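You operate a simulated robot arm through the tools that you are given. There is no shell and no other tool. Be economical: measure what you need, move in short steps, check, and stop when the job is done.

You are at the controls of a simulated robot arm. One attempt, no reset.

Task
Turn the heater off, let the purple and pink rollers cool, put them in the tray, load the teal one.
Fine: Take a roller out only once its dot is white. Either well will do.

It is judged by the outcome, as a careful person would: the job done as asked, and still so three seconds after it is handed in. It fails if anything else is knocked over, pushed out of place, dropped, spilled or broken.

Robot
A 6-joint arm with a two-finger parallel gripper, fixed in place. Base frame: the origin is at the foot of the arm, x ahead of it, y to its left, z up; the work surface is at about z = 0. Units: cm, degrees, N and s.
With the tool pointing down near the work surface it reaches from about 24 to 58 cm from the base axis. Its first joint turns from -166.0 to 166.0 degrees. Payload 1.5 kg.
Tool frame: the origin (TCP) lies between the finger pads and is the grasp point; the fingertips stand 3 cm ahead of it; z points along the fingers, y is the line along which they close. Largest opening 8 cm; finger width 1.7, thickness 1.2; the body of the gripper, 4 by 8.2 cm, starts 8 cm behind the TCP.
Orientation is told as [roll, pitch, yaw] about the base's x, y, z axes, in that order, counted from this pose: with the fingers straight down and closing along the base's y, the tool's x points along the base's -x, its y along +y and its z along -z.

Tools
- The arm moves only by the tool arm_command. Its arguments are lists of equal length, an entry for each row: "fingers": the finger opening in cm, from 0 to 8; "dp": the shift along the base's x, y, z in units of 20 mm (1.0 is 20 mm), a list of three; "dr": the turn, a rotation vector about the base's x, y, z in units of 8 degrees (1.0 is 8 degrees), a list of three. In form: {"fingers": [fingers, ...], "dp": [[tx, ty, tz], ...], "dr": [[ax, ay, az], ...]}. A call has 1 to 12 rows; each row shifts and turns the commanded pose from where the row before left it. A call with a number of a shift or a turn outside -1 to 1 is refused whole. A row lasts 0.2 s, in which the tool goes at most 5 cm and 8.6 degrees; a call with a longer step from one row to the next is refused whole, and so is a gripper value outside its range. Where a pose cannot be reached the arm comes as near as it can. A force on the tool above 40 N (or 10 N above the force at the start of the call, whichever is more), or a blocked arm, ends the call early, and 0.2 s more pass. The fingers move at their own pace (about 7.2 cm/s each) and stop on an object; they squeeze with about 34 N. The grip force told is the motor's: it shows also when the fingers shut on nothing. Time passes only in rows, and 0.2 s behind the last, so rows that do not move let the fingers close. The reply holds the time, the measured pose of the TCP, the force on the tool along the base axes, the opening and the grip force, in the units named above and with some noise, with the torque about the TCP (base axes, N m) and any sound that the robot's microphone picked up.
- Cameras (640 x 400 px; columns grow to the right, rows downward): "scene" is fixed at [4.48, 50.49, 61.67]; the picture's right is [-1.00, -0.04, 0.00], its down [-0.01, 0.32, -0.95] and it looks along [0.04, -0.95, -0.32] (base axes); focal length 332 px, centre (320, 200). "wrist" rides on the gripper at [7.2, -0.7, -12.2] in the tool frame; the picture's right is [0.09, 1.00, 0.00], its down [-0.84, 0.08, -0.54] and it looks along [-0.54, 0.05, 0.84] (tool axes); focal length 238 px, centre (320, 200). There is no depth. A picture from a camera that has moved, and an enlarged one, comes with that camera's place and axes in the base frame and with its lens. The place of the scene camera against the robot may be out by one fixed shift of up to 1.2 cm in any direction.
- get_image(camera): a new picture of that camera. It takes no simulated time.
- zoom(camera, box): a new picture of the part [left, top, right, bottom] of that camera's present view, enlarged. It takes no simulated time.
- finish_job(): hands the job in; it is judged then, once.

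Go step by step. Nothing tells you positions but the pictures and the camera data: compare them with the known pose of the tool, close in by small moves and look again before you grip or let go. The budget is 120 turns and 84 pictures, counting those below and the enlarged ones. Unless the task says otherwise, let go and move clear before handing in, and close with one line.

The tools are called after "Call:" by a JSON object that holds its "name" and its "arguments". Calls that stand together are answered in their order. arm_command: Moves the arm, as the interface text tells. Its arguments: {"type":"object","properties":{"fingers":{"type":"array","items":{"type":"number"}},"dp":{"type":"array","items":{"type":"array","items":{"type":"number"}}},"dr":{"type":"array","items":{"type":"array","items":{"type":"number"}}}},"required":["fingers","dp","dr"]} The other tools are called the same way: get_image (camera) takes a picture; zoom (camera, box) takes an enlarged picture of a part of a camera's view; finish_job () hands the job in.

At the start:

```text
t: 0.0
ee_pos: [26.02, -24.1, 32.65]
tool_rot: [0.0, -0.1, 0.0]
ft_force: [-0.3, 0.0, 0.5]
wrist_torque: [0.01, -0.02, 0.02]
opening: 7.98
finger_force: 0.1
```

scene: 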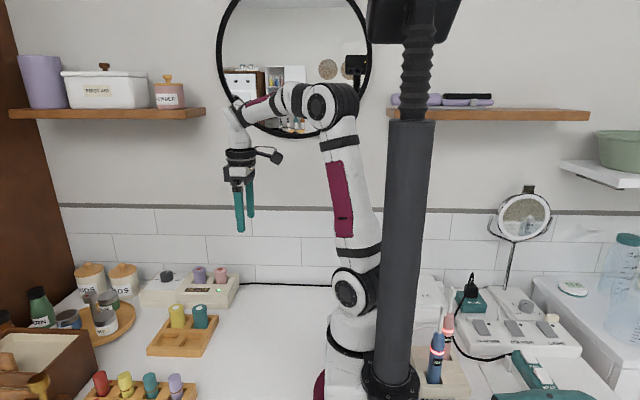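
wrist: 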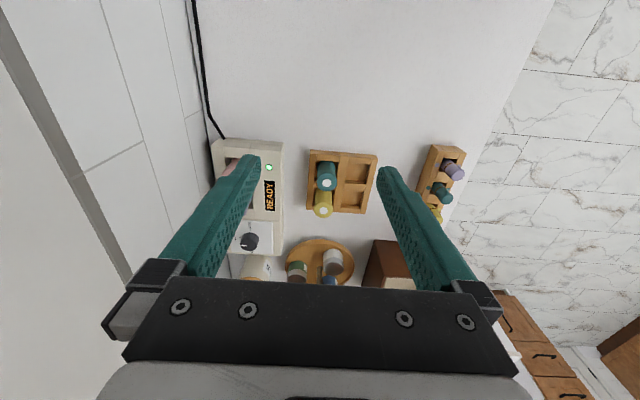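

I see a heater unit with a knob and two rollers (purple, pink), a tray holding yellow and teal, and a rack with more rollers. I'll take enlarged views first.

Call:
{"name": "zoom", "arguments": {"camera": "scene", "box": [70, 240, 270, 365]}}

Call:
{"name": "zoom", "arguments": {"camera": "wrist", "box": [190, 120, 480, 300]}}

Call:
{"name": "zoom", "arguments": {"camera": "scene", "box": [380, 260, 600, 400]}}

```text
3.20 times, centred on (170, 302) of scene
camera zoom: at [4.48, 50.49, 61.67], right [-1.0, -0.04, 0.0], down [-0.01, 0.32, -0.95], along [0.04, -0.95, -0.32], focal length 1063 px, centre (800, -128)
```

zoom: 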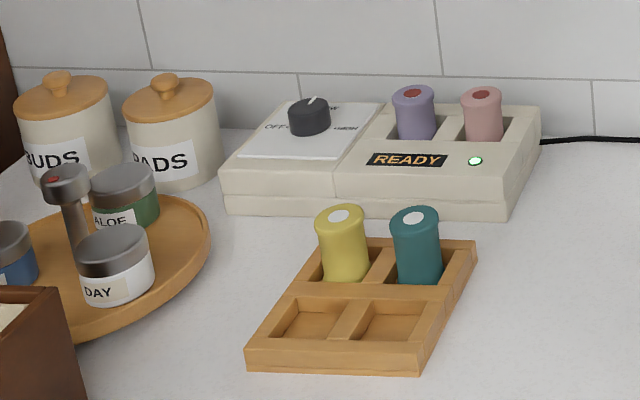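

```text
2.21 times, centred on (335, 210) of wrist
camera zoom: at [18.92, -24.66, 44.72], right [-0.09, 1.0, 0.0], down [0.84, 0.08, 0.54], along [0.54, 0.05, -0.84], focal length 526 px, centre (287, 178)
```

zoom: 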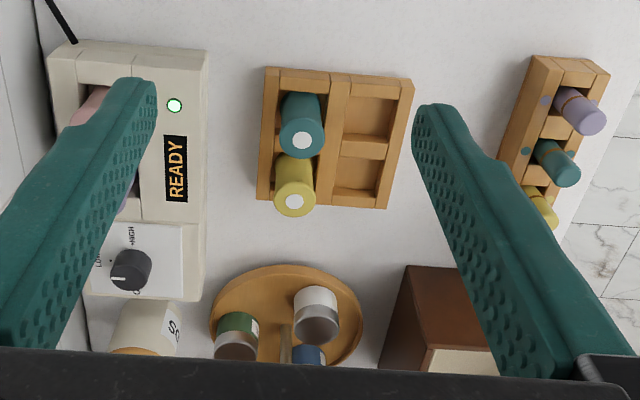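

```text
2.86 times, centred on (490, 330) of scene
camera zoom: at [4.48, 50.49, 61.67], right [-1.0, -0.04, 0.0], down [-0.01, 0.32, -0.95], along [0.04, -0.95, -0.32], focal length 949 px, centre (-166, -171)
```

zoom: 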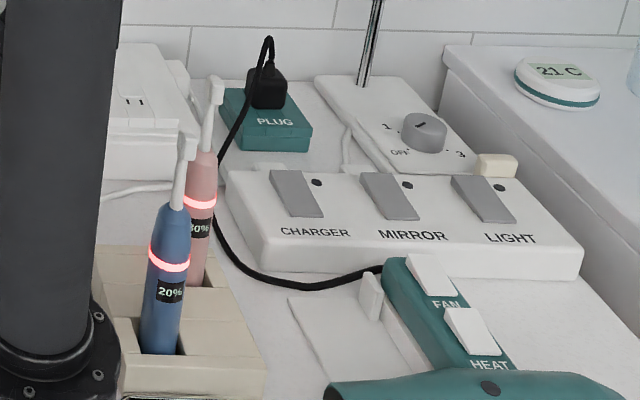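

Call:
{"name": "zoom", "arguments": {"camera": "wrist", "box": [215, 215, 295, 265]}}

Call:
{"name": "zoom", "arguments": {"camera": "scene", "box": [135, 255, 215, 305]}}

Call:
{"name": "zoom", "arguments": {"camera": "scene", "box": [0, 300, 200, 400]}}

```text
8.00 times, centred on (255, 240) of wrist
camera zoom: at [18.92, -24.66, 44.72], right [-0.09, 1.0, 0.0], down [0.84, 0.08, 0.54], along [0.54, 0.05, -0.84], focal length 1907 px, centre (840, -120)
```

zoom: 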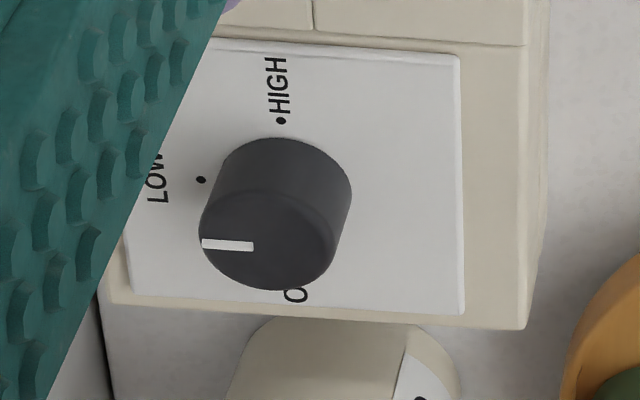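

```text
8.00 times, centred on (175, 280) of scene
camera zoom: at [4.48, 50.49, 61.67], right [-1.0, -0.04, 0.0], down [-0.01, 0.32, -0.95], along [0.04, -0.95, -0.32], focal length 2658 px, centre (1480, -440)
```

zoom: 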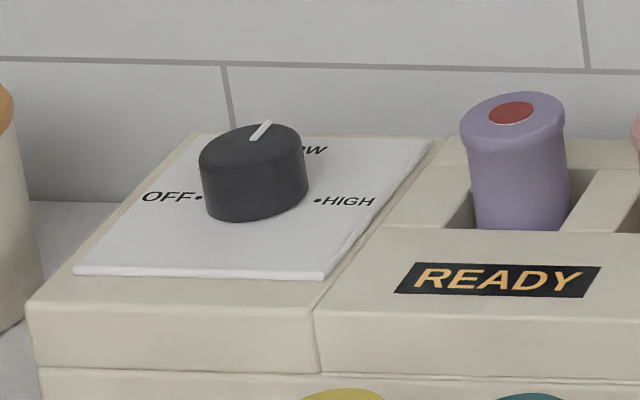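

```text
3.20 times, centred on (100, 350) of scene
camera zoom: at [4.48, 50.49, 61.67], right [-1.0, -0.04, 0.0], down [-0.01, 0.32, -0.95], along [0.04, -0.95, -0.32], focal length 1063 px, centre (1024, -280)
```

zoom: 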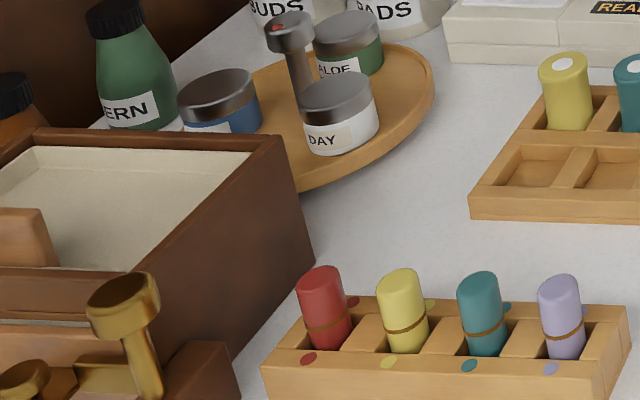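

The knob points at LOW, towards the wall, and OFF is on the +x side. It sits at about (55, -36, 8), so I need a quarter turn counter-clockwise with a tilted tool to reach it. I'll move in above it first.

Call:
{"name": "arm_command", "arguments": {"fingers": [5, 5, 5, 5, 5, 5, 5, 5, 5, 5, 5, 5], "dp": [[0.9, -0.25, -0.4], [0.9, -0.25, -0.4], [0.9, -0.25, -0.4], [0.9, -0.25, -0.4], [0.9, -0.25, -0.4], [0.9, -0.25, -0.4], [0.9, -0.25, -0.4], [0.9, -0.25, -0.4], [0.9, -0.25, -0.4], [0.9, -0.25, -0.4], [0.9, -0.25, -0.4], [0.9, -0.25, -0.4]], "dr": [[0, 0, -0.89], [0, 0, -0.89], [0, 0, -0.89], [0, 0, -0.89], [0, 0, -0.89], [0, 0, -0.89], [0, 0, -0.89], [-0.766, -0.643, 0], [-0.766, -0.643, 0], [-0.766, -0.643, 0], [-0.766, -0.643, 0], [0, 0, 0]]}}

Call:
{"name": "get_image", "arguments": {"camera": "wrist"}}

Call:
{"name": "get_image", "arguments": {"camera": "scene"}}

```text
t: 2.6
ee_pos: [47.77, -30.03, 23.01]
tool_rot: [-0.1, -32.1, -49.9]
ft_force: [0.0, 1.3, -0.2]
wrist_torque: [-0.02, 0.0, -0.02]
opening: 5.01
finger_force: 0.0
```

```text
75 pictures are left
camera wrist: at [39.2, -20.83, 29.45], right [0.71, 0.7, -0.05], down [0.33, -0.27, 0.9], along [0.62, -0.66, -0.42], focal length 238 px, centre (320, 200)
```

wrist: 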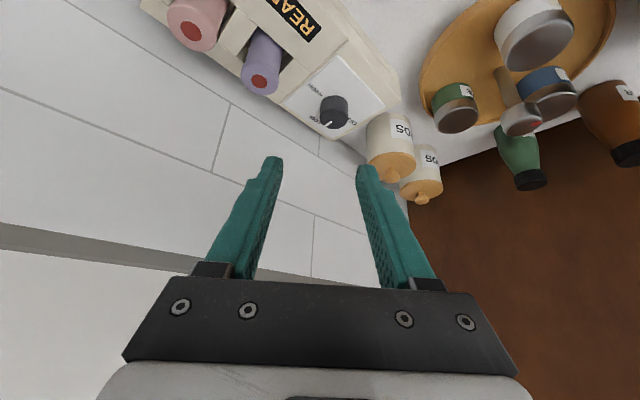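

```text
74 pictures are left
```

scene: 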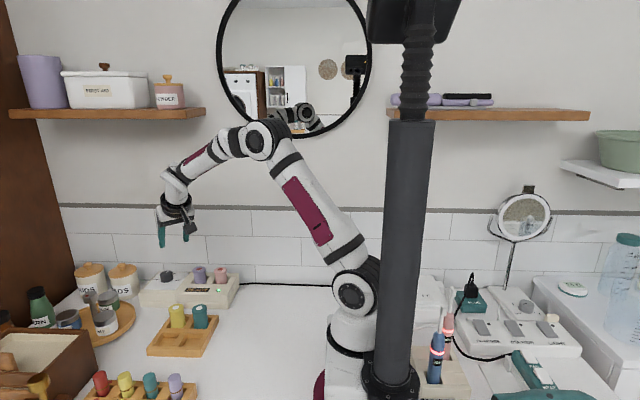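

Call:
{"name": "zoom", "arguments": {"camera": "wrist", "box": [274, 60, 434, 160]}}

```text
4.00 times, centred on (354, 110) of wrist
camera zoom: at [39.2, -20.83, 29.45], right [0.71, 0.7, -0.05], down [0.33, -0.27, 0.9], along [0.62, -0.66, -0.42], focal length 953 px, centre (184, 560)
```

zoom: 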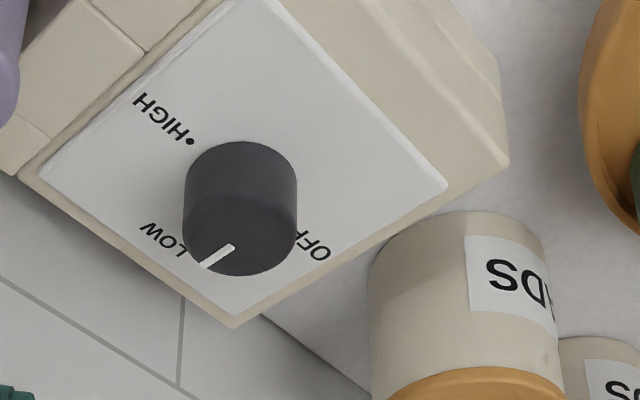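

Call:
{"name": "arm_command", "arguments": {"fingers": [5, 5, 5, 5, 5, 5], "dp": [[0.498, -0.232, -0.86], [0.498, -0.232, -0.86], [0.498, -0.232, -0.86], [0.498, -0.232, -0.86], [0.498, -0.232, -0.86], [0, 0, 0]], "dr": [[0, 0, -0.2], [0, 0, -0.2], [0, 0, -0.2], [0, 0, -0.2], [0, 0, -0.2], [0, 0, 0]]}}

Call:
{"name": "get_image", "arguments": {"camera": "wrist"}}

Call:
{"name": "zoom", "arguments": {"camera": "scene", "box": [70, 180, 270, 305]}}

```text
t: 4.0
ee_pos: [52.67, -32.22, 14.23]
tool_rot: [-0.2, -32.1, -57.8]
ft_force: [0.2, 0.6, 0.4]
wrist_torque: [0.01, 0.0, -0.02]
opening: 5.02
finger_force: 0.1
```

```text
72 pictures are left
camera wrist: at [45.51, -21.98, 20.8], right [0.8, 0.59, -0.05], down [0.29, -0.32, 0.9], along [0.52, -0.74, -0.43], focal length 238 px, centre (320, 200)
```

wrist: 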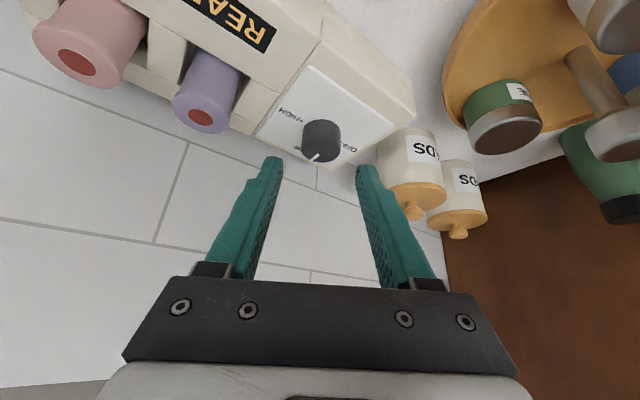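

```text
3.20 times, centred on (170, 242) of scene
camera zoom: at [4.48, 50.49, 61.67], right [-1.0, -0.04, 0.0], down [-0.01, 0.32, -0.95], along [0.04, -0.95, -0.32], focal length 1063 px, centre (800, 64)
```

zoom: 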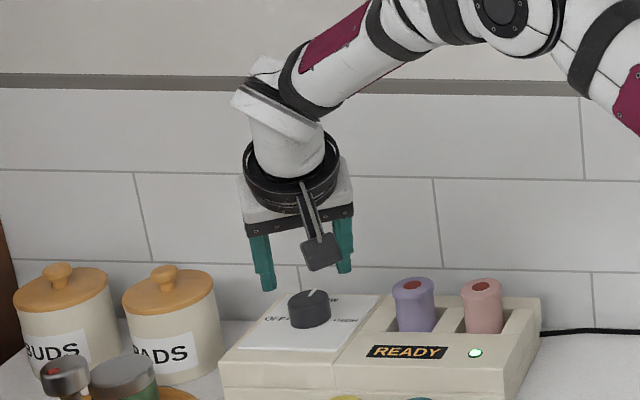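

Call:
{"name": "arm_command", "arguments": {"fingers": [4.5, 4.5, 4.5, 4.5, 4.5], "dp": [[0.22, -0.3525, -0.616], [0.22, -0.3525, -0.616], [0.22, -0.3525, -0.616], [0.22, -0.3525, -0.616], [0, 0, 0]], "dr": [[0, 0, 0], [0, 0, 0], [0, 0, 0], [0, 0, 0], [0, 0, 0]]}}

Call:
{"name": "get_image", "arguments": {"camera": "wrist"}}

Call:
{"name": "zoom", "arguments": {"camera": "scene", "box": [110, 230, 230, 305]}}

```text
t: 5.2
ee_pos: [54.46, -35.06, 9.54]
tool_rot: [-0.1, -32.1, -57.9]
ft_force: [-0.1, -0.1, -0.1]
wrist_torque: [0.05, -0.02, -0.02]
opening: 4.51
finger_force: 0.0
```

```text
70 pictures are left
camera wrist: at [47.3, -24.78, 15.98], right [0.8, 0.59, -0.05], down [0.29, -0.32, 0.9], along [0.52, -0.74, -0.43], focal length 238 px, centre (320, 200)
```

wrist: 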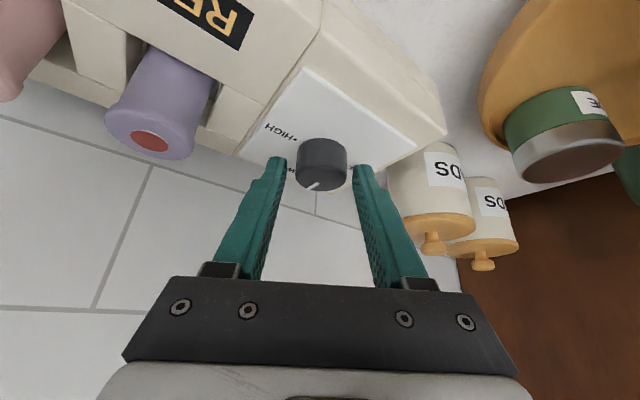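

```text
5.33 times, centred on (170, 268) of scene
camera zoom: at [4.48, 50.49, 61.67], right [-1.0, -0.04, 0.0], down [-0.01, 0.32, -0.95], along [0.04, -0.95, -0.32], focal length 1772 px, centre (1120, -160)
```

zoom: 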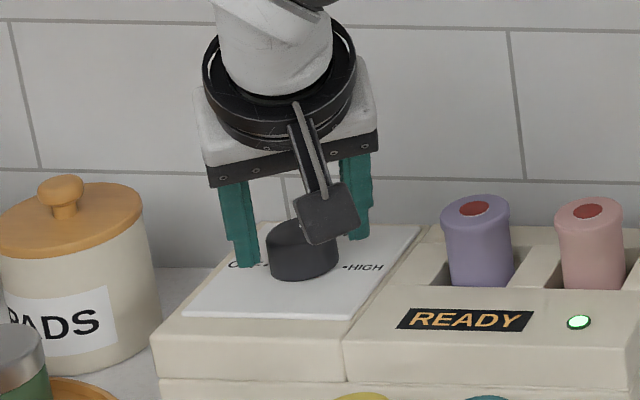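

Call:
{"name": "arm_command", "arguments": {"fingers": [4.5, 2.5, 2.5, 2.5], "dp": [[0, 0, -0.1], [0, 0, 0], [0, 0, 0], [0, 0, 0]], "dr": [[0, 0, 0], [0, 0, 0], [0, 0, 0], [0, 0, 0]]}}

```text
t: 6.2
ee_pos: [54.5, -35.07, 9.23]
tool_rot: [-0.1, -32.2, -57.8]
ft_force: [16.2, 6.5, -5.8]
wrist_torque: [0.32, -0.72, 0.23]
opening: 3.52
finger_force: 42.8
```

Call:
{"name": "arm_command", "arguments": {"fingers": [2.5, 2.5, 2.5, 2.5, 2.5, 2.5, 2.5, 2.5, 2.5], "dp": [[0.06, 0.035, 0], [-0.071, -0.051, 0], [-0.062, -0.061, 0], [-0.053, -0.068, 0], [-0.044, -0.075, 0], [-0.032, -0.081, 0], [-0.021, -0.084, 0], [-0.009, -0.086, 0], [0, 0, 0]], "dr": [[0, 0, 0], [0, 0, 1], [0, 0, 1], [0, 0, 1], [0, 0, 1], [0, 0, 1], [0, 0, 1], [0, 0, 1], [0, 0, 0]]}}

Call:
{"name": "get_image", "arguments": {"camera": "wrist"}}

```text
t: 7.9
ee_pos: [53.85, -36.36, 9.34]
tool_rot: [-0.4, -32.2, -6.8]
ft_force: [2.7, -3.8, -0.7]
wrist_torque: [0.57, -0.05, -0.07]
opening: 3.47
finger_force: 42.1
stopped in row 8: the force on the tool passed its limit at 41 N (the readings are from after the stop); the commanded pose is now the measured one
```

```text
68 pictures are left
camera wrist: at [41.41, -35.39, 15.76], right [0.04, 1.0, -0.06], down [0.43, 0.03, 0.9], along [0.9, -0.06, -0.42], focal length 238 px, centre (320, 200)
```

wrist: 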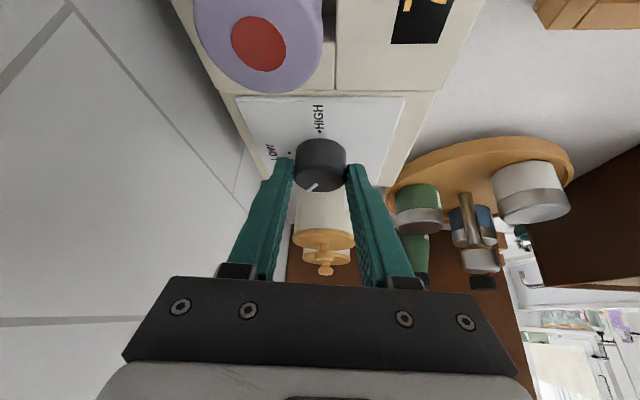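

The knob turned about 51° with the gripper. I'll open, swing back around it and take a second bite.

Call:
{"name": "arm_command", "arguments": {"fingers": [4.6, 4.6, 4.6, 4.6, 4.6, 4.6, 4.6, 4.6], "dp": [[0, 0, 0], [0, 0, 0], [0.018, 0.105, 0], [0.028, 0.103, 0], [0.04, 0.099, 0], [0.05, 0.092, 0], [0.06, 0.085, 0], [0, 0, 0]], "dr": [[0, 0, 0], [0, 0, 0], [0, 0, -1], [0, 0, -1], [0, 0, -1], [0, 0, -1], [0, 0, -1], [0, 0, 0]]}}

Call:
{"name": "get_image", "arguments": {"camera": "wrist"}}

```text
t: 9.7
ee_pos: [54.35, -35.24, 9.3]
tool_rot: [-0.6, -32.2, -46.6]
ft_force: [0.3, 0.3, -0.3]
wrist_torque: [0.0, -0.03, 0.0]
opening: 4.61
finger_force: 0.0
```

```text
67 pictures are left
camera wrist: at [45.33, -26.5, 15.79], right [0.67, 0.74, -0.06], down [0.35, -0.25, 0.9], along [0.65, -0.63, -0.42], focal length 238 px, centre (320, 200)
```

wrist: 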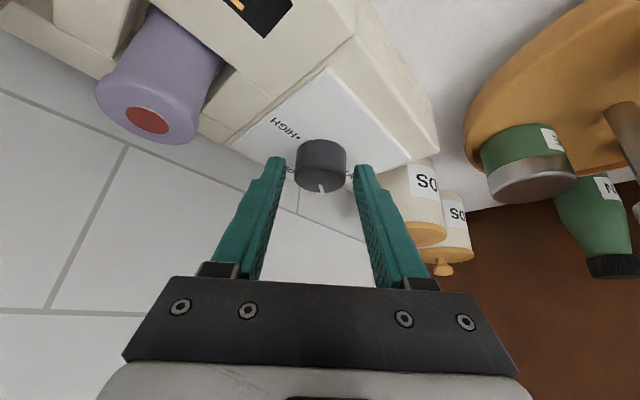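

Call:
{"name": "arm_command", "arguments": {"fingers": [2.5, 2.5, 2.5, 2.5, 2.5, 2.5, 2.5, 2.5, 2.5], "dp": [[0, 0, 0], [0, 0, 0], [-0.059, -0.064, 0], [-0.05, -0.072, 0], [-0.039, -0.078, 0], [-0.028, -0.082, 0], [-0.016, -0.085, 0], [-0.004, -0.043, 0], [0, 0, 0]], "dr": [[0, 0, 0], [0, 0, 0], [0, 0, 1], [0, 0, 1], [0, 0, 1], [0, 0, 1], [0, 0, 1], [0, 0, 0.5], [0, 0, 0]]}}

Call:
{"name": "get_image", "arguments": {"camera": "wrist"}}

```text
t: 11.9
ee_pos: [53.85, -36.42, 9.33]
tool_rot: [-0.9, -32.2, -2.4]
ft_force: [0.7, -2.8, -2.0]
wrist_torque: [0.18, -0.09, -0.17]
opening: 3.52
finger_force: 42.0
stopped in row 9: the force on the tool passed its limit at 40 N (the readings are from after the stop); the commanded pose is now the measured one
```

```text
66 pictures are left
camera wrist: at [41.25, -36.32, 15.8], right [-0.03, 1.0, -0.06], down [0.42, 0.07, 0.9], along [0.91, 0.0, -0.42], focal length 238 px, centre (320, 200)
```

wrist: 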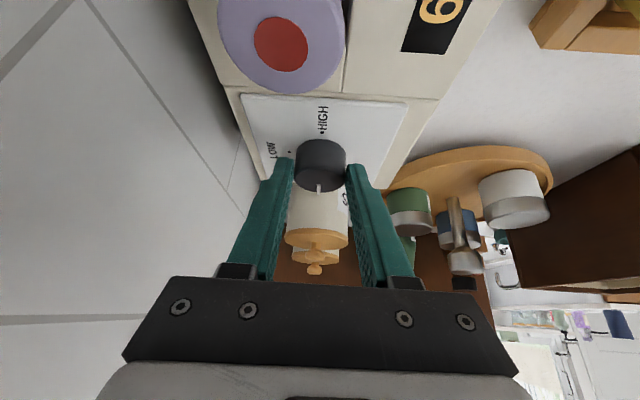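

The pointer now looks to be at OFF and the display has changed to a number. I'll release, back off along the tool axis and check.

Call:
{"name": "arm_command", "arguments": {"fingers": [4.8, 4.8, 4.8, 4.8, 4.8, 4.8, 4.8, 4.8, 4.8], "dp": [[0, 0, 0], [0, 0, 0], [-0.4, 0, 0.65], [-0.4, 0, 0.65], [-0.4, 0, 0.65], [-0.4, 0, 0.65], [-0.5, 0, 0.8], [-0.5, 0, 0.8], [-0.5, 0, 0.8]], "dr": [[0, 0, 0], [0, 0, 0], [0, 0, 0], [0, 0, 0], [0, 0, 0], [0, 0, 0], [0, 0, 0], [0, 0, 0], [0, 0, 0]]}}

Call:
{"name": "zoom", "arguments": {"camera": "scene", "box": [130, 250, 250, 325]}}

Call:
{"name": "get_image", "arguments": {"camera": "wrist"}}

```text
t: 13.9
ee_pos: [47.53, -36.35, 19.33]
tool_rot: [-0.8, -32.2, -2.5]
ft_force: [0.1, -0.3, -0.1]
wrist_torque: [-0.01, 0.01, -0.01]
opening: 4.8
finger_force: 0.1
```

```text
5.33 times, centred on (190, 288) of scene
camera zoom: at [4.48, 50.49, 61.67], right [-1.0, -0.04, 0.0], down [-0.01, 0.32, -0.95], along [0.04, -0.95, -0.32], focal length 1772 px, centre (1013, -267)
```

zoom: 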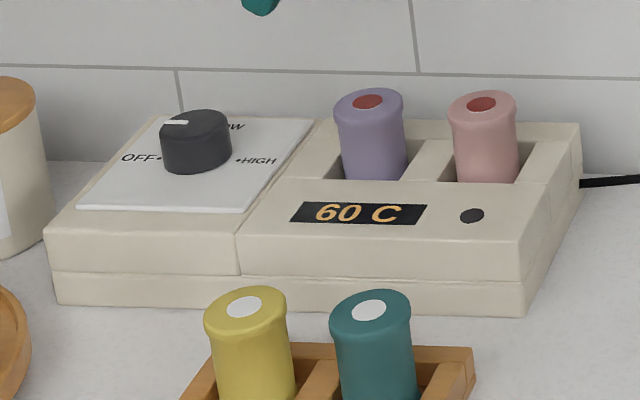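

```text
64 pictures are left
camera wrist: at [34.97, -36.34, 25.77], right [-0.03, 1.0, -0.06], down [0.42, 0.07, 0.9], along [0.91, 0.0, -0.42], focal length 238 px, centre (320, 200)
```

wrist: 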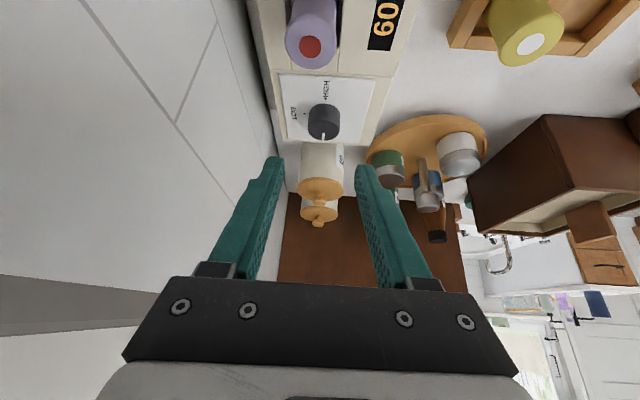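

The heater is off: pointer at OFF, light out, display 60 C. While the rollers cool I'll straighten the tool and look down on the tray and wells.

Call:
{"name": "arm_command", "arguments": {"fingers": [5, 5, 5, 5, 5, 5, 5, 5, 5, 5, 5], "dp": [[-0.78, 0.6, 0.33], [-0.78, 0.6, 0.33], [-0.78, 0.6, 0.33], [-0.78, 0.6, 0.33], [-0.78, 0.6, 0.33], [-0.78, 0.6, 0.33], [-0.78, 0.6, 0.33], [-0.78, 0.6, 0.33], [-0.78, 0.6, 0.33], [-0.78, 0.6, 0.33], [0, 0, 0]], "dr": [[0.04, 1, 0], [0.04, 1, 0], [0.04, 1, 0], [0.04, 1, 0], [0.1, 0, 0], [0, 0, 0], [0, 0, 0.3], [0, 0, 0], [0, 0, 0], [0, 0, 0], [0, 0, 0]]}}

Call:
{"name": "get_image", "arguments": {"camera": "wrist"}}

```text
t: 16.3
ee_pos: [32.11, -24.5, 26.02]
tool_rot: [-0.3, -0.2, -0.1]
ft_force: [0.2, 0.4, 0.1]
wrist_torque: [0.02, 0.01, 0.0]
opening: 4.98
finger_force: 0.1
```

```text
63 pictures are left
camera wrist: at [24.92, -25.03, 38.19], right [-0.09, 1.0, 0.0], down [0.84, 0.08, 0.54], along [0.54, 0.05, -0.84], focal length 238 px, centre (320, 200)
```

wrist: 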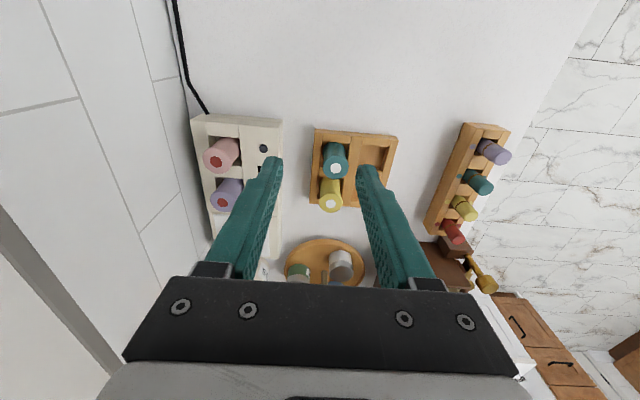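

Call:
{"name": "zoom", "arguments": {"camera": "wrist", "box": [185, 100, 441, 260]}}

Call:
{"name": "zoom", "arguments": {"camera": "scene", "box": [138, 255, 250, 360]}}

```text
2.50 times, centred on (313, 180) of wrist
camera zoom: at [24.92, -25.03, 38.19], right [-0.09, 1.0, 0.0], down [0.84, 0.08, 0.54], along [0.54, 0.05, -0.84], focal length 596 px, centre (338, 250)
```

zoom: 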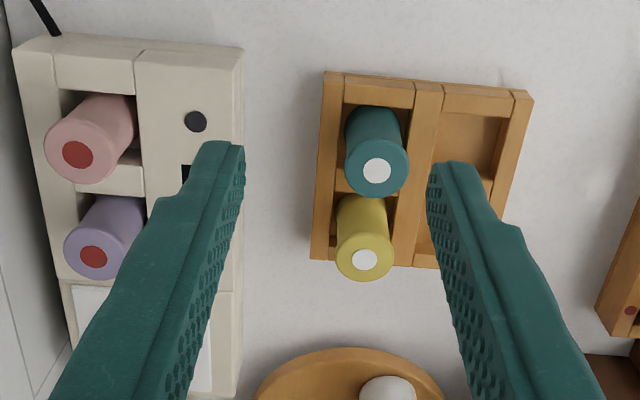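

```text
3.81 times, centred on (194, 308) of scene
camera zoom: at [4.48, 50.49, 61.67], right [-1.0, -0.04, 0.0], down [-0.01, 0.32, -0.95], along [0.04, -0.95, -0.32], focal length 1266 px, centre (800, -210)
```

zoom: 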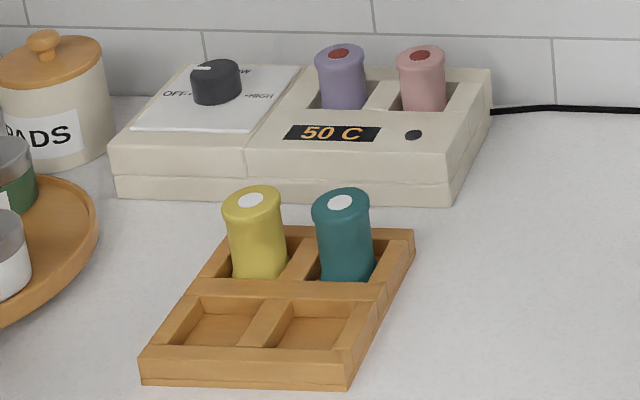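

Pink is at about (38.7, -37.5), purple (45.2, -37.4), teal (39.4, -21.5), and the empty tray wells are near y = -15.5. The dots are still red at 50 C, so I'll hover over pink and wait.

Call:
{"name": "arm_command", "arguments": {"fingers": [5, 5, 5, 5, 5, 5, 5, 5, 5, 5, 5, 5], "dp": [[0.471, -0.929, -0.714], [0.471, -0.929, -0.714], [0.471, -0.929, -0.714], [0.471, -0.929, -0.714], [0.471, -0.929, -0.714], [0.471, -0.929, -0.714], [0.471, -0.929, -0.714], [0, 0, 0], [0, 0, 0], [0, 0, 0], [0, 0, 0], [0, 0, 0]], "dr": [[0, 0, 0], [0, 0, 0], [0, 0, 0], [0, 0, 0], [0, 0, 0], [0, 0, 0], [0, 0, 0], [0, 0, 0], [0, 0, 0], [0, 0, 0], [0, 0, 0], [0, 0, 0]]}}

Call:
{"name": "get_image", "arguments": {"camera": "wrist"}}

Call:
{"name": "zoom", "arguments": {"camera": "scene", "box": [138, 215, 266, 295]}}

```text
t: 18.9
ee_pos: [38.52, -37.44, 16.18]
tool_rot: [-0.3, -0.1, -0.1]
ft_force: [0.0, 0.7, -0.4]
wrist_torque: [0.0, 0.01, -0.02]
opening: 5.01
finger_force: 0.2
```

```text
60 pictures are left
camera wrist: at [31.4, -38.02, 28.21], right [-0.09, 1.0, 0.0], down [0.84, 0.08, 0.54], along [0.54, 0.05, -0.84], focal length 238 px, centre (320, 200)
```

wrist: 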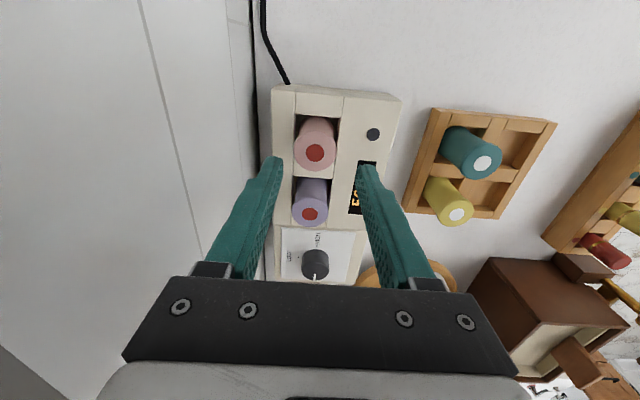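

```text
5.00 times, centred on (202, 255) of scene
camera zoom: at [4.48, 50.49, 61.67], right [-1.0, -0.04, 0.0], down [-0.01, 0.32, -0.95], along [0.04, -0.95, -0.32], focal length 1662 px, centre (910, -75)
```

zoom: 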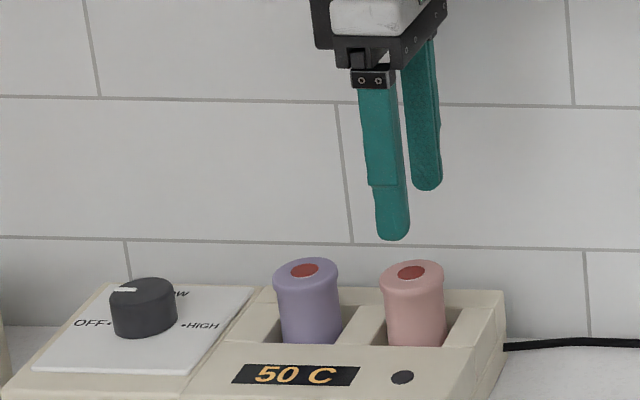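

Aligned over pink. The display still shows 50 C, so I'll keep waiting.

Call:
{"name": "arm_command", "arguments": {"fingers": [5, 5, 5, 5, 5, 5, 5, 5, 5, 5, 5, 5], "dp": [[0.1, -0.08, 0], [0, 0, 0], [0, 0, 0], [0, 0, 0], [0, 0, 0], [0, 0, 0], [0, 0, 0], [0, 0, 0], [0, 0, 0], [0, 0, 0], [0, 0, 0], [0, 0, 0]], "dr": [[0, 0, 0], [0, 0, 0], [0, 0, 0], [0, 0, 0], [0, 0, 0], [0, 0, 0], [0, 0, 0], [0, 0, 0], [0, 0, 0], [0, 0, 0], [0, 0, 0], [0, 0, 0]]}}

Call:
{"name": "arm_command", "arguments": {"fingers": [5, 5, 5, 5, 5, 5, 5, 5, 5, 5, 5, 5], "dp": [[0, 0, 0], [0, 0, 0], [0, 0, 0], [0, 0, 0], [0, 0, 0], [0, 0, 0], [0, 0, 0], [0, 0, 0], [0, 0, 0], [0, 0, 0], [0, 0, 0], [0, 0, 0]], "dr": [[0, 0, 0], [0, 0, 0], [0, 0, 0], [0, 0, 0], [0, 0, 0], [0, 0, 0], [0, 0, 0], [0, 0, 0], [0, 0, 0], [0, 0, 0], [0, 0, 0], [0, 0, 0]]}}

Call:
{"name": "arm_command", "arguments": {"fingers": [5, 5, 5, 5, 5, 5, 5, 5, 5, 5, 5, 5], "dp": [[0, 0, 0], [0, 0, 0], [0, 0, 0], [0, 0, 0], [0, 0, 0], [0, 0, 0], [0, 0, 0], [0, 0, 0], [0, 0, 0], [0, 0, 0], [0, 0, 0], [0, 0, 0]], "dr": [[0, 0, 0], [0, 0, 0], [0, 0, 0], [0, 0, 0], [0, 0, 0], [0, 0, 0], [0, 0, 0], [0, 0, 0], [0, 0, 0], [0, 0, 0], [0, 0, 0], [0, 0, 0]]}}

Call:
{"name": "zoom", "arguments": {"camera": "scene", "box": [138, 235, 266, 315]}}

```text
t: 21.5
ee_pos: [38.88, -37.54, 16.04]
tool_rot: [-0.1, -0.2, -0.1]
ft_force: [0.1, 0.9, -0.2]
wrist_torque: [-0.02, 0.01, -0.06]
opening: 5.02
finger_force: 0.1
```

```text
t: 24.1
ee_pos: [38.78, -37.5, 16.08]
tool_rot: [-0.2, -0.2, -0.1]
ft_force: [0.5, -0.3, 0.1]
wrist_torque: [-0.01, 0.0, 0.01]
opening: 4.98
finger_force: 0.0
```

```text
t: 26.7
ee_pos: [38.71, -37.68, 16.19]
tool_rot: [-0.2, -0.1, 0.0]
ft_force: [0.0, 0.7, -0.7]
wrist_torque: [-0.03, -0.01, 0.0]
opening: 4.97
finger_force: 0.1
```

```text
5.00 times, centred on (202, 275) of scene
camera zoom: at [4.48, 50.49, 61.67], right [-1.0, -0.04, 0.0], down [-0.01, 0.32, -0.95], along [0.04, -0.95, -0.32], focal length 1662 px, centre (910, -175)
```

zoom: 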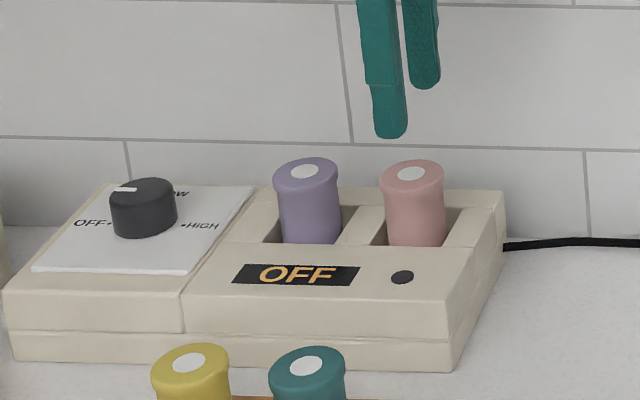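

Both dots are white and the display reads OFF. Now I'll descend on pink.

Call:
{"name": "arm_command", "arguments": {"fingers": [5, 5, 5, 5, 5, 5, 5], "dp": [[0, 0, -0.55], [0, 0, -0.55], [0, 0, -0.55], [0, 0, -0.55], [0, 0, -0.55], [0, 0, -0.5], [0, 0, 0]], "dr": [[0, 0, 0], [0, 0, 0], [0, 0, 0], [0, 0, 0], [0, 0, 0], [0, 0, 0], [0, 0, 0]]}}

Call:
{"name": "get_image", "arguments": {"camera": "wrist"}}

Call:
{"name": "zoom", "arguments": {"camera": "scene", "box": [138, 235, 266, 315]}}

```text
t: 28.3
ee_pos: [38.87, -37.7, 9.42]
tool_rot: [-0.2, -0.1, 0.0]
ft_force: [-0.2, 0.3, -0.6]
wrist_torque: [0.02, 0.02, 0.0]
opening: 5.01
finger_force: 0.1
```

```text
57 pictures are left
camera wrist: at [31.65, -38.22, 21.55], right [-0.09, 1.0, 0.0], down [0.84, 0.08, 0.54], along [0.54, 0.05, -0.84], focal length 238 px, centre (320, 200)
```

wrist: 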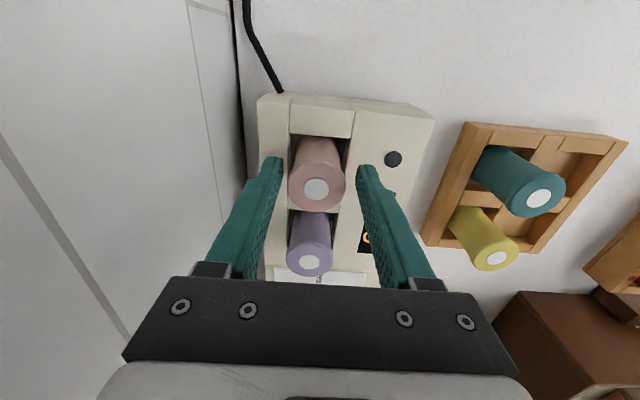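

```text
5.00 times, centred on (202, 275) of scene
camera zoom: at [4.48, 50.49, 61.67], right [-1.0, -0.04, 0.0], down [-0.01, 0.32, -0.95], along [0.04, -0.95, -0.32], focal length 1662 px, centre (910, -175)
```

zoom: 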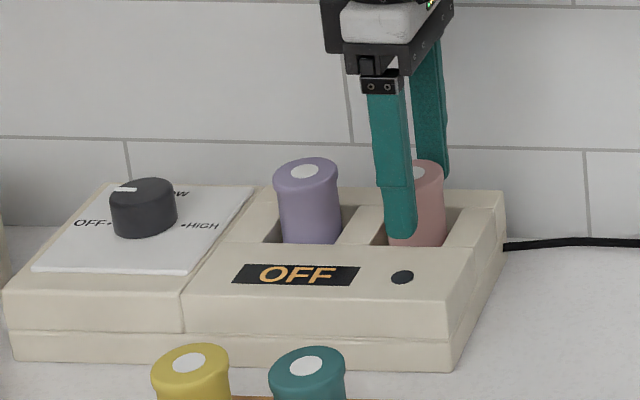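

Call:
{"name": "arm_command", "arguments": {"fingers": [2, 2, 2, 2], "dp": [[0, 0, 0], [0, 0, 0], [0, 0, 0], [0, 0, 0]], "dr": [[0, 0, 0], [0, 0, 0], [0, 0, 0], [0, 0, 0]]}}

```text
t: 29.3
ee_pos: [38.8, -37.65, 9.33]
tool_rot: [-0.2, -0.1, 0.0]
ft_force: [0.4, -0.2, 0.5]
wrist_torque: [-0.03, -0.01, -0.01]
opening: 3.62
finger_force: 33.7
```

Gripped at 3.6 cm with no side force. Lifting.

Call:
{"name": "arm_command", "arguments": {"fingers": [2, 2, 2, 2, 2, 2, 2], "dp": [[0, 0, 0.5], [0, 0, 0.8], [0, 0, 0.8], [0, 0, 0.8], [0, 0, 0.8], [0, 0, 0.8], [0, 0, 0]], "dr": [[0, 0, 0], [0, 0, 0], [0, 0, 0], [0, 0, 0], [0, 0, 0], [0, 0, 0], [0, 0, 0]]}}

Call:
{"name": "zoom", "arguments": {"camera": "scene", "box": [138, 195, 266, 275]}}

```text
t: 30.9
ee_pos: [38.77, -37.67, 18.47]
tool_rot: [-0.2, -0.1, -0.1]
ft_force: [0.1, -0.4, -0.8]
wrist_torque: [0.0, 0.02, 0.01]
opening: 3.66
finger_force: 34.4
```

```text
5.00 times, centred on (202, 235) of scene
camera zoom: at [4.48, 50.49, 61.67], right [-1.0, -0.04, 0.0], down [-0.01, 0.32, -0.95], along [0.04, -0.95, -0.32], focal length 1662 px, centre (910, 25)
```

zoom: 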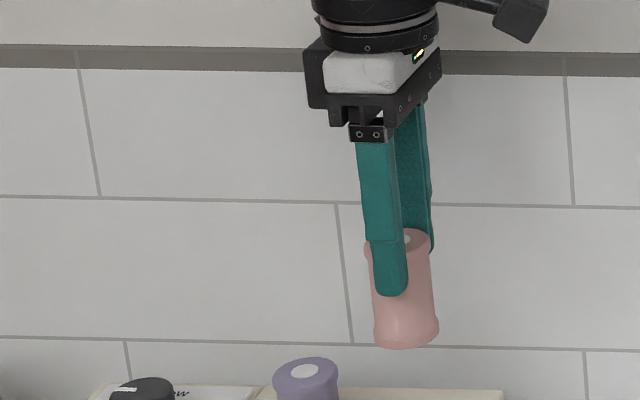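

Call:
{"name": "arm_command", "arguments": {"fingers": [2, 2, 2, 2, 2, 2, 2, 2, 2, 2, 2, 2], "dp": [[0.275, 0.921, 0], [0.275, 0.921, 0], [0.275, 0.921, 0], [0.275, 0.921, 0], [0.275, 0.921, 0], [0.275, 0.921, 0], [0.275, 0.921, 0], [0.275, 0.921, 0], [0.275, 0.921, 0], [0.275, 0.921, 0], [0.275, 0.921, 0], [0.275, 0.921, 0]], "dr": [[0, 0, 0], [0, 0, 0], [0, 0, 0], [0, 0, 0], [0, 0, 0], [0, 0, 0], [0, 0, 0], [0, 0, 0], [0, 0, 0], [0, 0, 0], [0, 0, 0], [0, 0, 0]]}}

Call:
{"name": "arm_command", "arguments": {"fingers": [2, 2, 2, 2, 2], "dp": [[0, 0, -0.6], [0, 0, -0.6], [0, 0, -0.6], [0, 0, -0.6], [0, 0, 0]], "dr": [[0, 0, 0], [0, 0, 0], [0, 0, 0], [0, 0, 0], [0, 0, 0]]}}

Call:
{"name": "get_image", "arguments": {"camera": "wrist"}}

Call:
{"name": "zoom", "arguments": {"camera": "scene", "box": [118, 265, 246, 365]}}

```text
t: 33.5
ee_pos: [45.24, -15.54, 18.51]
tool_rot: [-0.2, -0.1, -0.1]
ft_force: [0.1, 0.2, -1.1]
wrist_torque: [-0.02, -0.04, -0.02]
opening: 3.65
finger_force: 34.2
```

```text
t: 34.7
ee_pos: [45.47, -15.6, 13.7]
tool_rot: [-0.1, -0.1, -0.1]
ft_force: [0.7, -0.1, -1.3]
wrist_torque: [-0.01, 0.0, 0.0]
opening: 3.64
finger_force: 34.4
```

```text
54 pictures are left
camera wrist: at [38.28, -16.14, 25.75], right [-0.09, 1.0, 0.0], down [0.84, 0.08, 0.54], along [0.54, 0.05, -0.84], focal length 238 px, centre (320, 200)
```

wrist: 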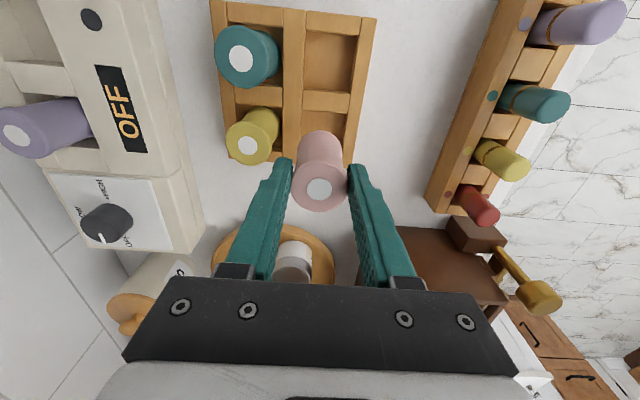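

```text
4.00 times, centred on (182, 315) of scene
camera zoom: at [4.48, 50.49, 61.67], right [-1.0, -0.04, 0.0], down [-0.01, 0.32, -0.95], along [0.04, -0.95, -0.32], focal length 1329 px, centre (872, -260)
```

zoom: 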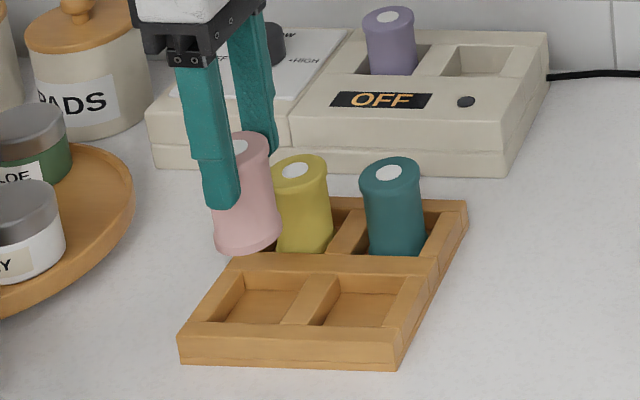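

I'll shift slightly to y of about -15.2 and lower pink into the empty far well.

Call:
{"name": "arm_command", "arguments": {"fingers": [2, 2, 2, 2, 2, 2, 2], "dp": [[-0.02, 0.18, -0.3], [0, 0, -0.7], [0, 0, -0.7], [0, 0, -0.7], [0, 0, -0.5], [0, 0, -0.3], [0, 0, 0]], "dr": [[0, 0, 0], [0, 0, 0], [0, 0, 0], [0, 0, 0], [0, 0, 0], [0, 0, 0], [0, 0, 0]]}}

Call:
{"name": "zoom", "arguments": {"camera": "scene", "box": [118, 265, 246, 365]}}

Call:
{"name": "get_image", "arguments": {"camera": "wrist"}}

```text
t: 36.3
ee_pos: [45.51, -15.23, 7.22]
tool_rot: [-0.2, -0.4, 0.0]
ft_force: [4.5, 2.9, 22.5]
wrist_torque: [0.39, -0.49, 0.02]
opening: 3.65
finger_force: 33.7
```

```text
4.00 times, centred on (182, 315) of scene
camera zoom: at [4.48, 50.49, 61.67], right [-1.0, -0.04, 0.0], down [-0.01, 0.32, -0.95], along [0.04, -0.95, -0.32], focal length 1329 px, centre (872, -260)
```

zoom: 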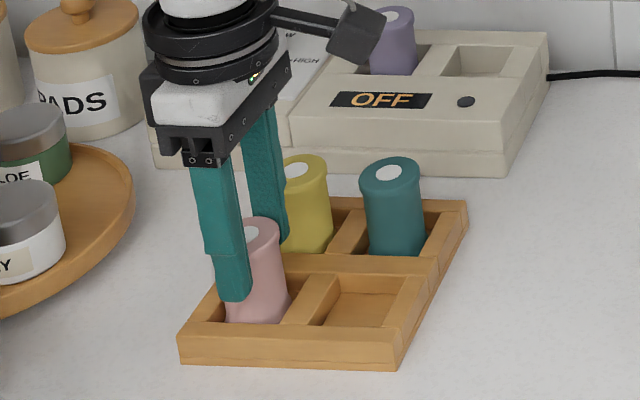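

```text
51 pictures are left
camera wrist: at [38.31, -15.81, 19.44], right [-0.09, 1.0, 0.0], down [0.83, 0.08, 0.55], along [0.55, 0.05, -0.84], focal length 238 px, centre (320, 200)
```

wrist: 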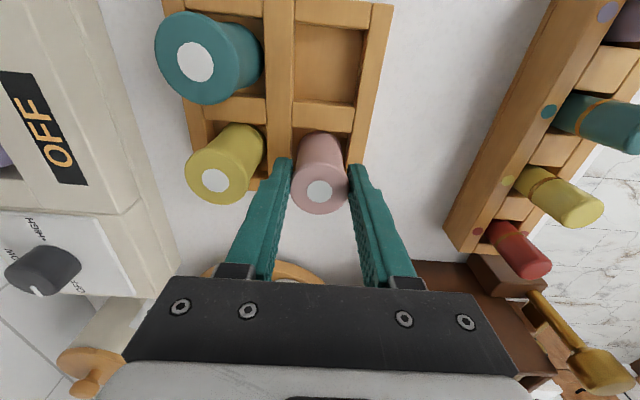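

Call:
{"name": "arm_command", "arguments": {"fingers": [2, 4.5, 4.5, 4.5], "dp": [[0, 0, 0.08], [0, 0, 0], [0, 0, 0], [0, 0, 0]], "dr": [[0, 0, 0], [0, 0, 0], [0, 0, 0], [0, 0, 0]]}}

Call:
{"name": "get_image", "arguments": {"camera": "wrist"}}

Call:
{"name": "zoom", "arguments": {"camera": "scene", "box": [138, 285, 238, 365]}}

```text
t: 37.3
ee_pos: [45.52, -15.26, 7.43]
tool_rot: [-0.2, -0.1, -0.1]
ft_force: [0.0, -0.2, -0.2]
wrist_torque: [0.0, 0.02, 0.02]
opening: 4.5
finger_force: 0.1
```

```text
50 pictures are left
camera wrist: at [38.24, -15.8, 19.54], right [-0.09, 1.0, 0.0], down [0.84, 0.08, 0.54], along [0.54, 0.05, -0.84], focal length 238 px, centre (320, 200)
```

wrist: 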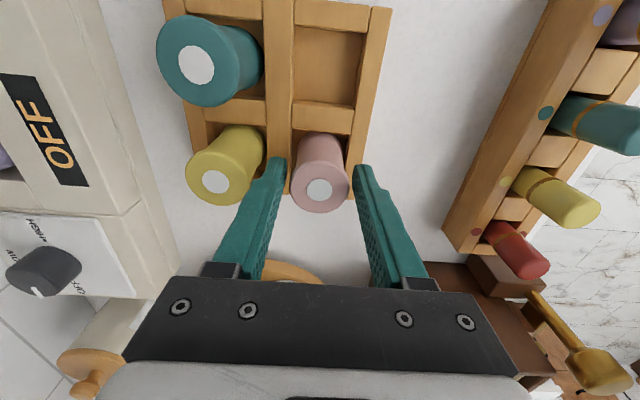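

```text
5.00 times, centred on (188, 325) of scene
camera zoom: at [4.48, 50.49, 61.67], right [-1.0, -0.04, 0.0], down [-0.01, 0.32, -0.95], along [0.04, -0.95, -0.32], focal length 1662 px, centre (980, -425)
```

zoom: 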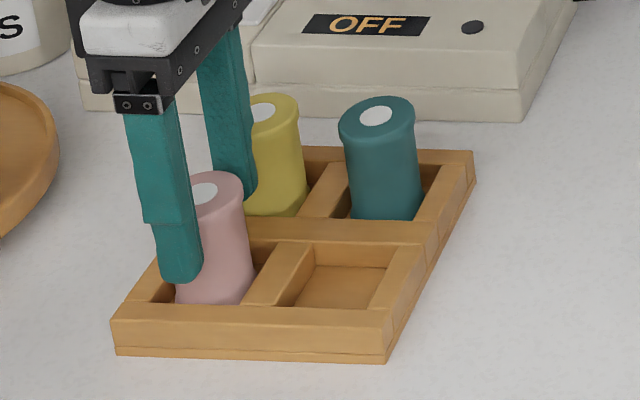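

Pink is seated in the tray. Next I'll go up and over to purple.

Call:
{"name": "arm_command", "arguments": {"fingers": [4.5, 4.5, 4.5, 4.5, 4.5, 5], "dp": [[0, 0, 0.7], [0, 0, 0.9], [0, 0, 0.9], [0, 0, 0.9], [0, 0, 0.9], [0, 0, 0]], "dr": [[0, 0, 0], [0, 0, 0], [0, 0, 0], [0, 0, 0], [0, 0, 0], [0, 0, 0]]}}

Call:
{"name": "arm_command", "arguments": {"fingers": [5, 5, 5, 5, 5, 5, 5, 5, 5, 5, 5, 5], "dp": [[-0.02, -0.937, 0], [-0.02, -0.937, 0], [-0.02, -0.937, 0], [-0.02, -0.937, 0], [-0.02, -0.937, 0], [-0.02, -0.937, 0], [-0.02, -0.937, 0], [-0.02, -0.937, 0], [-0.02, -0.937, 0], [-0.02, -0.937, 0], [-0.02, -0.937, 0], [-0.02, -0.937, 0]], "dr": [[0, 0, 0], [0, 0, 0], [0, 0, 0], [0, 0, 0], [0, 0, 0], [0, 0, 0], [0, 0, 0], [0, 0, 0], [0, 0, 0], [0, 0, 0], [0, 0, 0], [0, 0, 0]]}}

Call:
{"name": "get_image", "arguments": {"camera": "wrist"}}

```text
t: 38.7
ee_pos: [45.44, -15.22, 15.87]
tool_rot: [-0.1, -0.1, -0.1]
ft_force: [-0.2, 1.0, 0.0]
wrist_torque: [0.0, 0.0, -0.01]
opening: 4.98
finger_force: 0.1
```

```text
t: 41.3
ee_pos: [44.28, -36.77, 15.94]
tool_rot: [-0.2, -0.2, -0.1]
ft_force: [0.5, 0.7, -0.4]
wrist_torque: [-0.01, -0.03, 0.0]
opening: 4.99
finger_force: 0.0
out of reach, approached as far as the arm can: row 12
```

```text
48 pictures are left
camera wrist: at [37.17, -37.42, 28.04], right [-0.09, 1.0, 0.0], down [0.84, 0.08, 0.54], along [0.54, 0.05, -0.84], focal length 238 px, centre (320, 200)
```

wrist: 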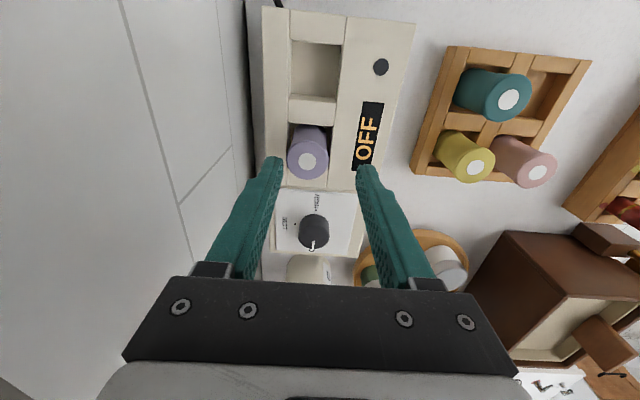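

Purple is just out of reach with the tool vertical. I'll tilt 12° towards +x, which keeps the closing line horizontal, and recheck.

Call:
{"name": "arm_command", "arguments": {"fingers": [5, 5, 5, 5], "dp": [[0, 0, 0], [0, 0, 0], [0, 0, 0], [0, 0, 0]], "dr": [[0, -0.75, 0], [0, -0.75, 0], [0, 0, 0], [0, 0, 0]]}}

Call:
{"name": "get_image", "arguments": {"camera": "wrist"}}

```text
t: 42.3
ee_pos: [46.82, -38.95, 16.34]
tool_rot: [-0.1, -12.0, -0.2]
ft_force: [-0.1, 1.0, 1.4]
wrist_torque: [0.03, 0.01, -0.01]
opening: 5.01
finger_force: 0.1
out of reach, approached as far as the arm can: row 1, 2
```

```text
47 pictures are left
camera wrist: at [37.28, -39.62, 26.79], right [-0.09, 1.0, -0.02], down [0.7, 0.08, 0.71], along [0.7, 0.05, -0.71], focal length 238 px, centre (320, 200)
```

wrist: 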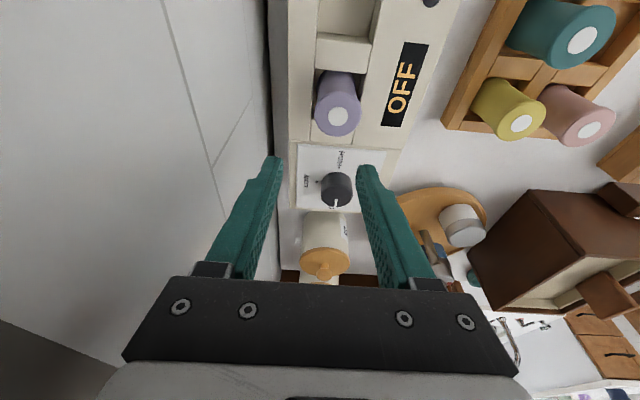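

Call:
{"name": "arm_command", "arguments": {"fingers": [5, 5, 5, 5], "dp": [[-0.48, 0.312, -0.5], [-0.48, 0.312, -0.5], [0, 0, 0], [0, 0, 0]], "dr": [[0, 0, 0], [0, 0, 0], [0, 0, 0], [0, 0, 0]]}}

Call:
{"name": "get_image", "arguments": {"camera": "wrist"}}

```text
t: 43.3
ee_pos: [46.48, -39.57, 14.81]
tool_rot: [-0.1, -12.0, -0.1]
ft_force: [-0.4, -0.1, -0.3]
wrist_torque: [-0.01, -0.03, 0.0]
opening: 5.0
finger_force: 0.0
out of reach, approached as far as the arm can: row 1, 2
```

```text
46 pictures are left
camera wrist: at [37.14, -40.09, 25.2], right [-0.09, 1.0, -0.02], down [0.71, 0.08, 0.7], along [0.7, 0.05, -0.71], focal length 238 px, centre (320, 200)
```

wrist: 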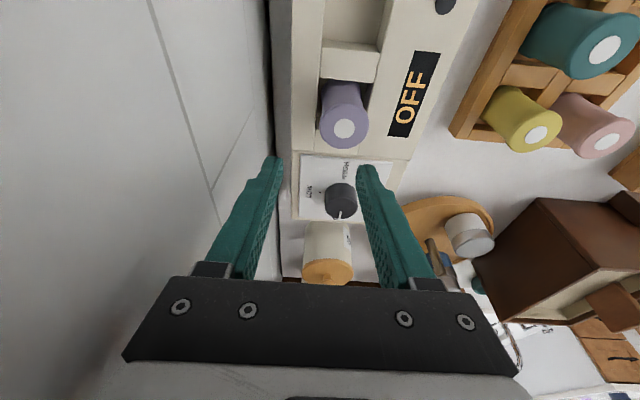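

Call:
{"name": "arm_command", "arguments": {"fingers": [5, 5, 5, 5], "dp": [[-0.4, 0.5, 0], [-0.4, 0.5, 0], [0, 0, 0], [0, 0, 0]], "dr": [[0, 0, 0], [0, 0, 0], [0, 0, 0], [0, 0, 0]]}}

```text
t: 44.3
ee_pos: [46.83, -39.51, 14.83]
tool_rot: [-0.1, -12.0, -0.1]
ft_force: [0.7, 0.5, 0.6]
wrist_torque: [-0.02, -0.02, 0.05]
opening: 4.99
finger_force: 0.1
out of reach, approached as far as the arm can: row 1, 2
```

Call:
{"name": "arm_command", "arguments": {"fingers": [5, 5], "dp": [[-0.7, 0.6, 0], [0, 0, 0]], "dr": [[0, 0, 0], [0, 0, 0]]}}

Call:
{"name": "arm_command", "arguments": {"fingers": [5, 5], "dp": [[-0.5, 0.4, 0], [0, 0, 0]], "dr": [[0, 0, 0], [0, 0, 0]]}}

```text
t: 44.9
ee_pos: [46.78, -39.33, 14.87]
tool_rot: [-0.1, -12.0, -0.2]
ft_force: [0.3, -0.8, -0.9]
wrist_torque: [0.03, 0.0, -0.02]
opening: 5.01
finger_force: 0.1
out of reach, approached as far as the arm can: row 1
```

```text
t: 45.5
ee_pos: [46.72, -39.36, 14.89]
tool_rot: [-0.2, -12.2, -0.1]
ft_force: [-0.5, -0.4, 0.4]
wrist_torque: [0.0, -0.02, 0.01]
opening: 5.01
finger_force: 0.2
out of reach, approached as far as the arm can: row 1
```

Call:
{"name": "arm_command", "arguments": {"fingers": [5, 5, 5, 5], "dp": [[-0.9, 0.7, 0], [-0.9, 0.7, 0], [0, 0, 0], [0, 0, 0]], "dr": [[0, 0, 0], [0, 0, 0], [0, 0, 0], [0, 0, 0]]}}

```text
t: 46.5
ee_pos: [46.2, -39.79, 15.6]
tool_rot: [-0.1, -12.1, -0.2]
ft_force: [0.2, 0.8, 0.1]
wrist_torque: [-0.01, 0.02, -0.02]
opening: 5.02
finger_force: 0.2
out of reach, approached as far as the arm can: row 1, 2
```

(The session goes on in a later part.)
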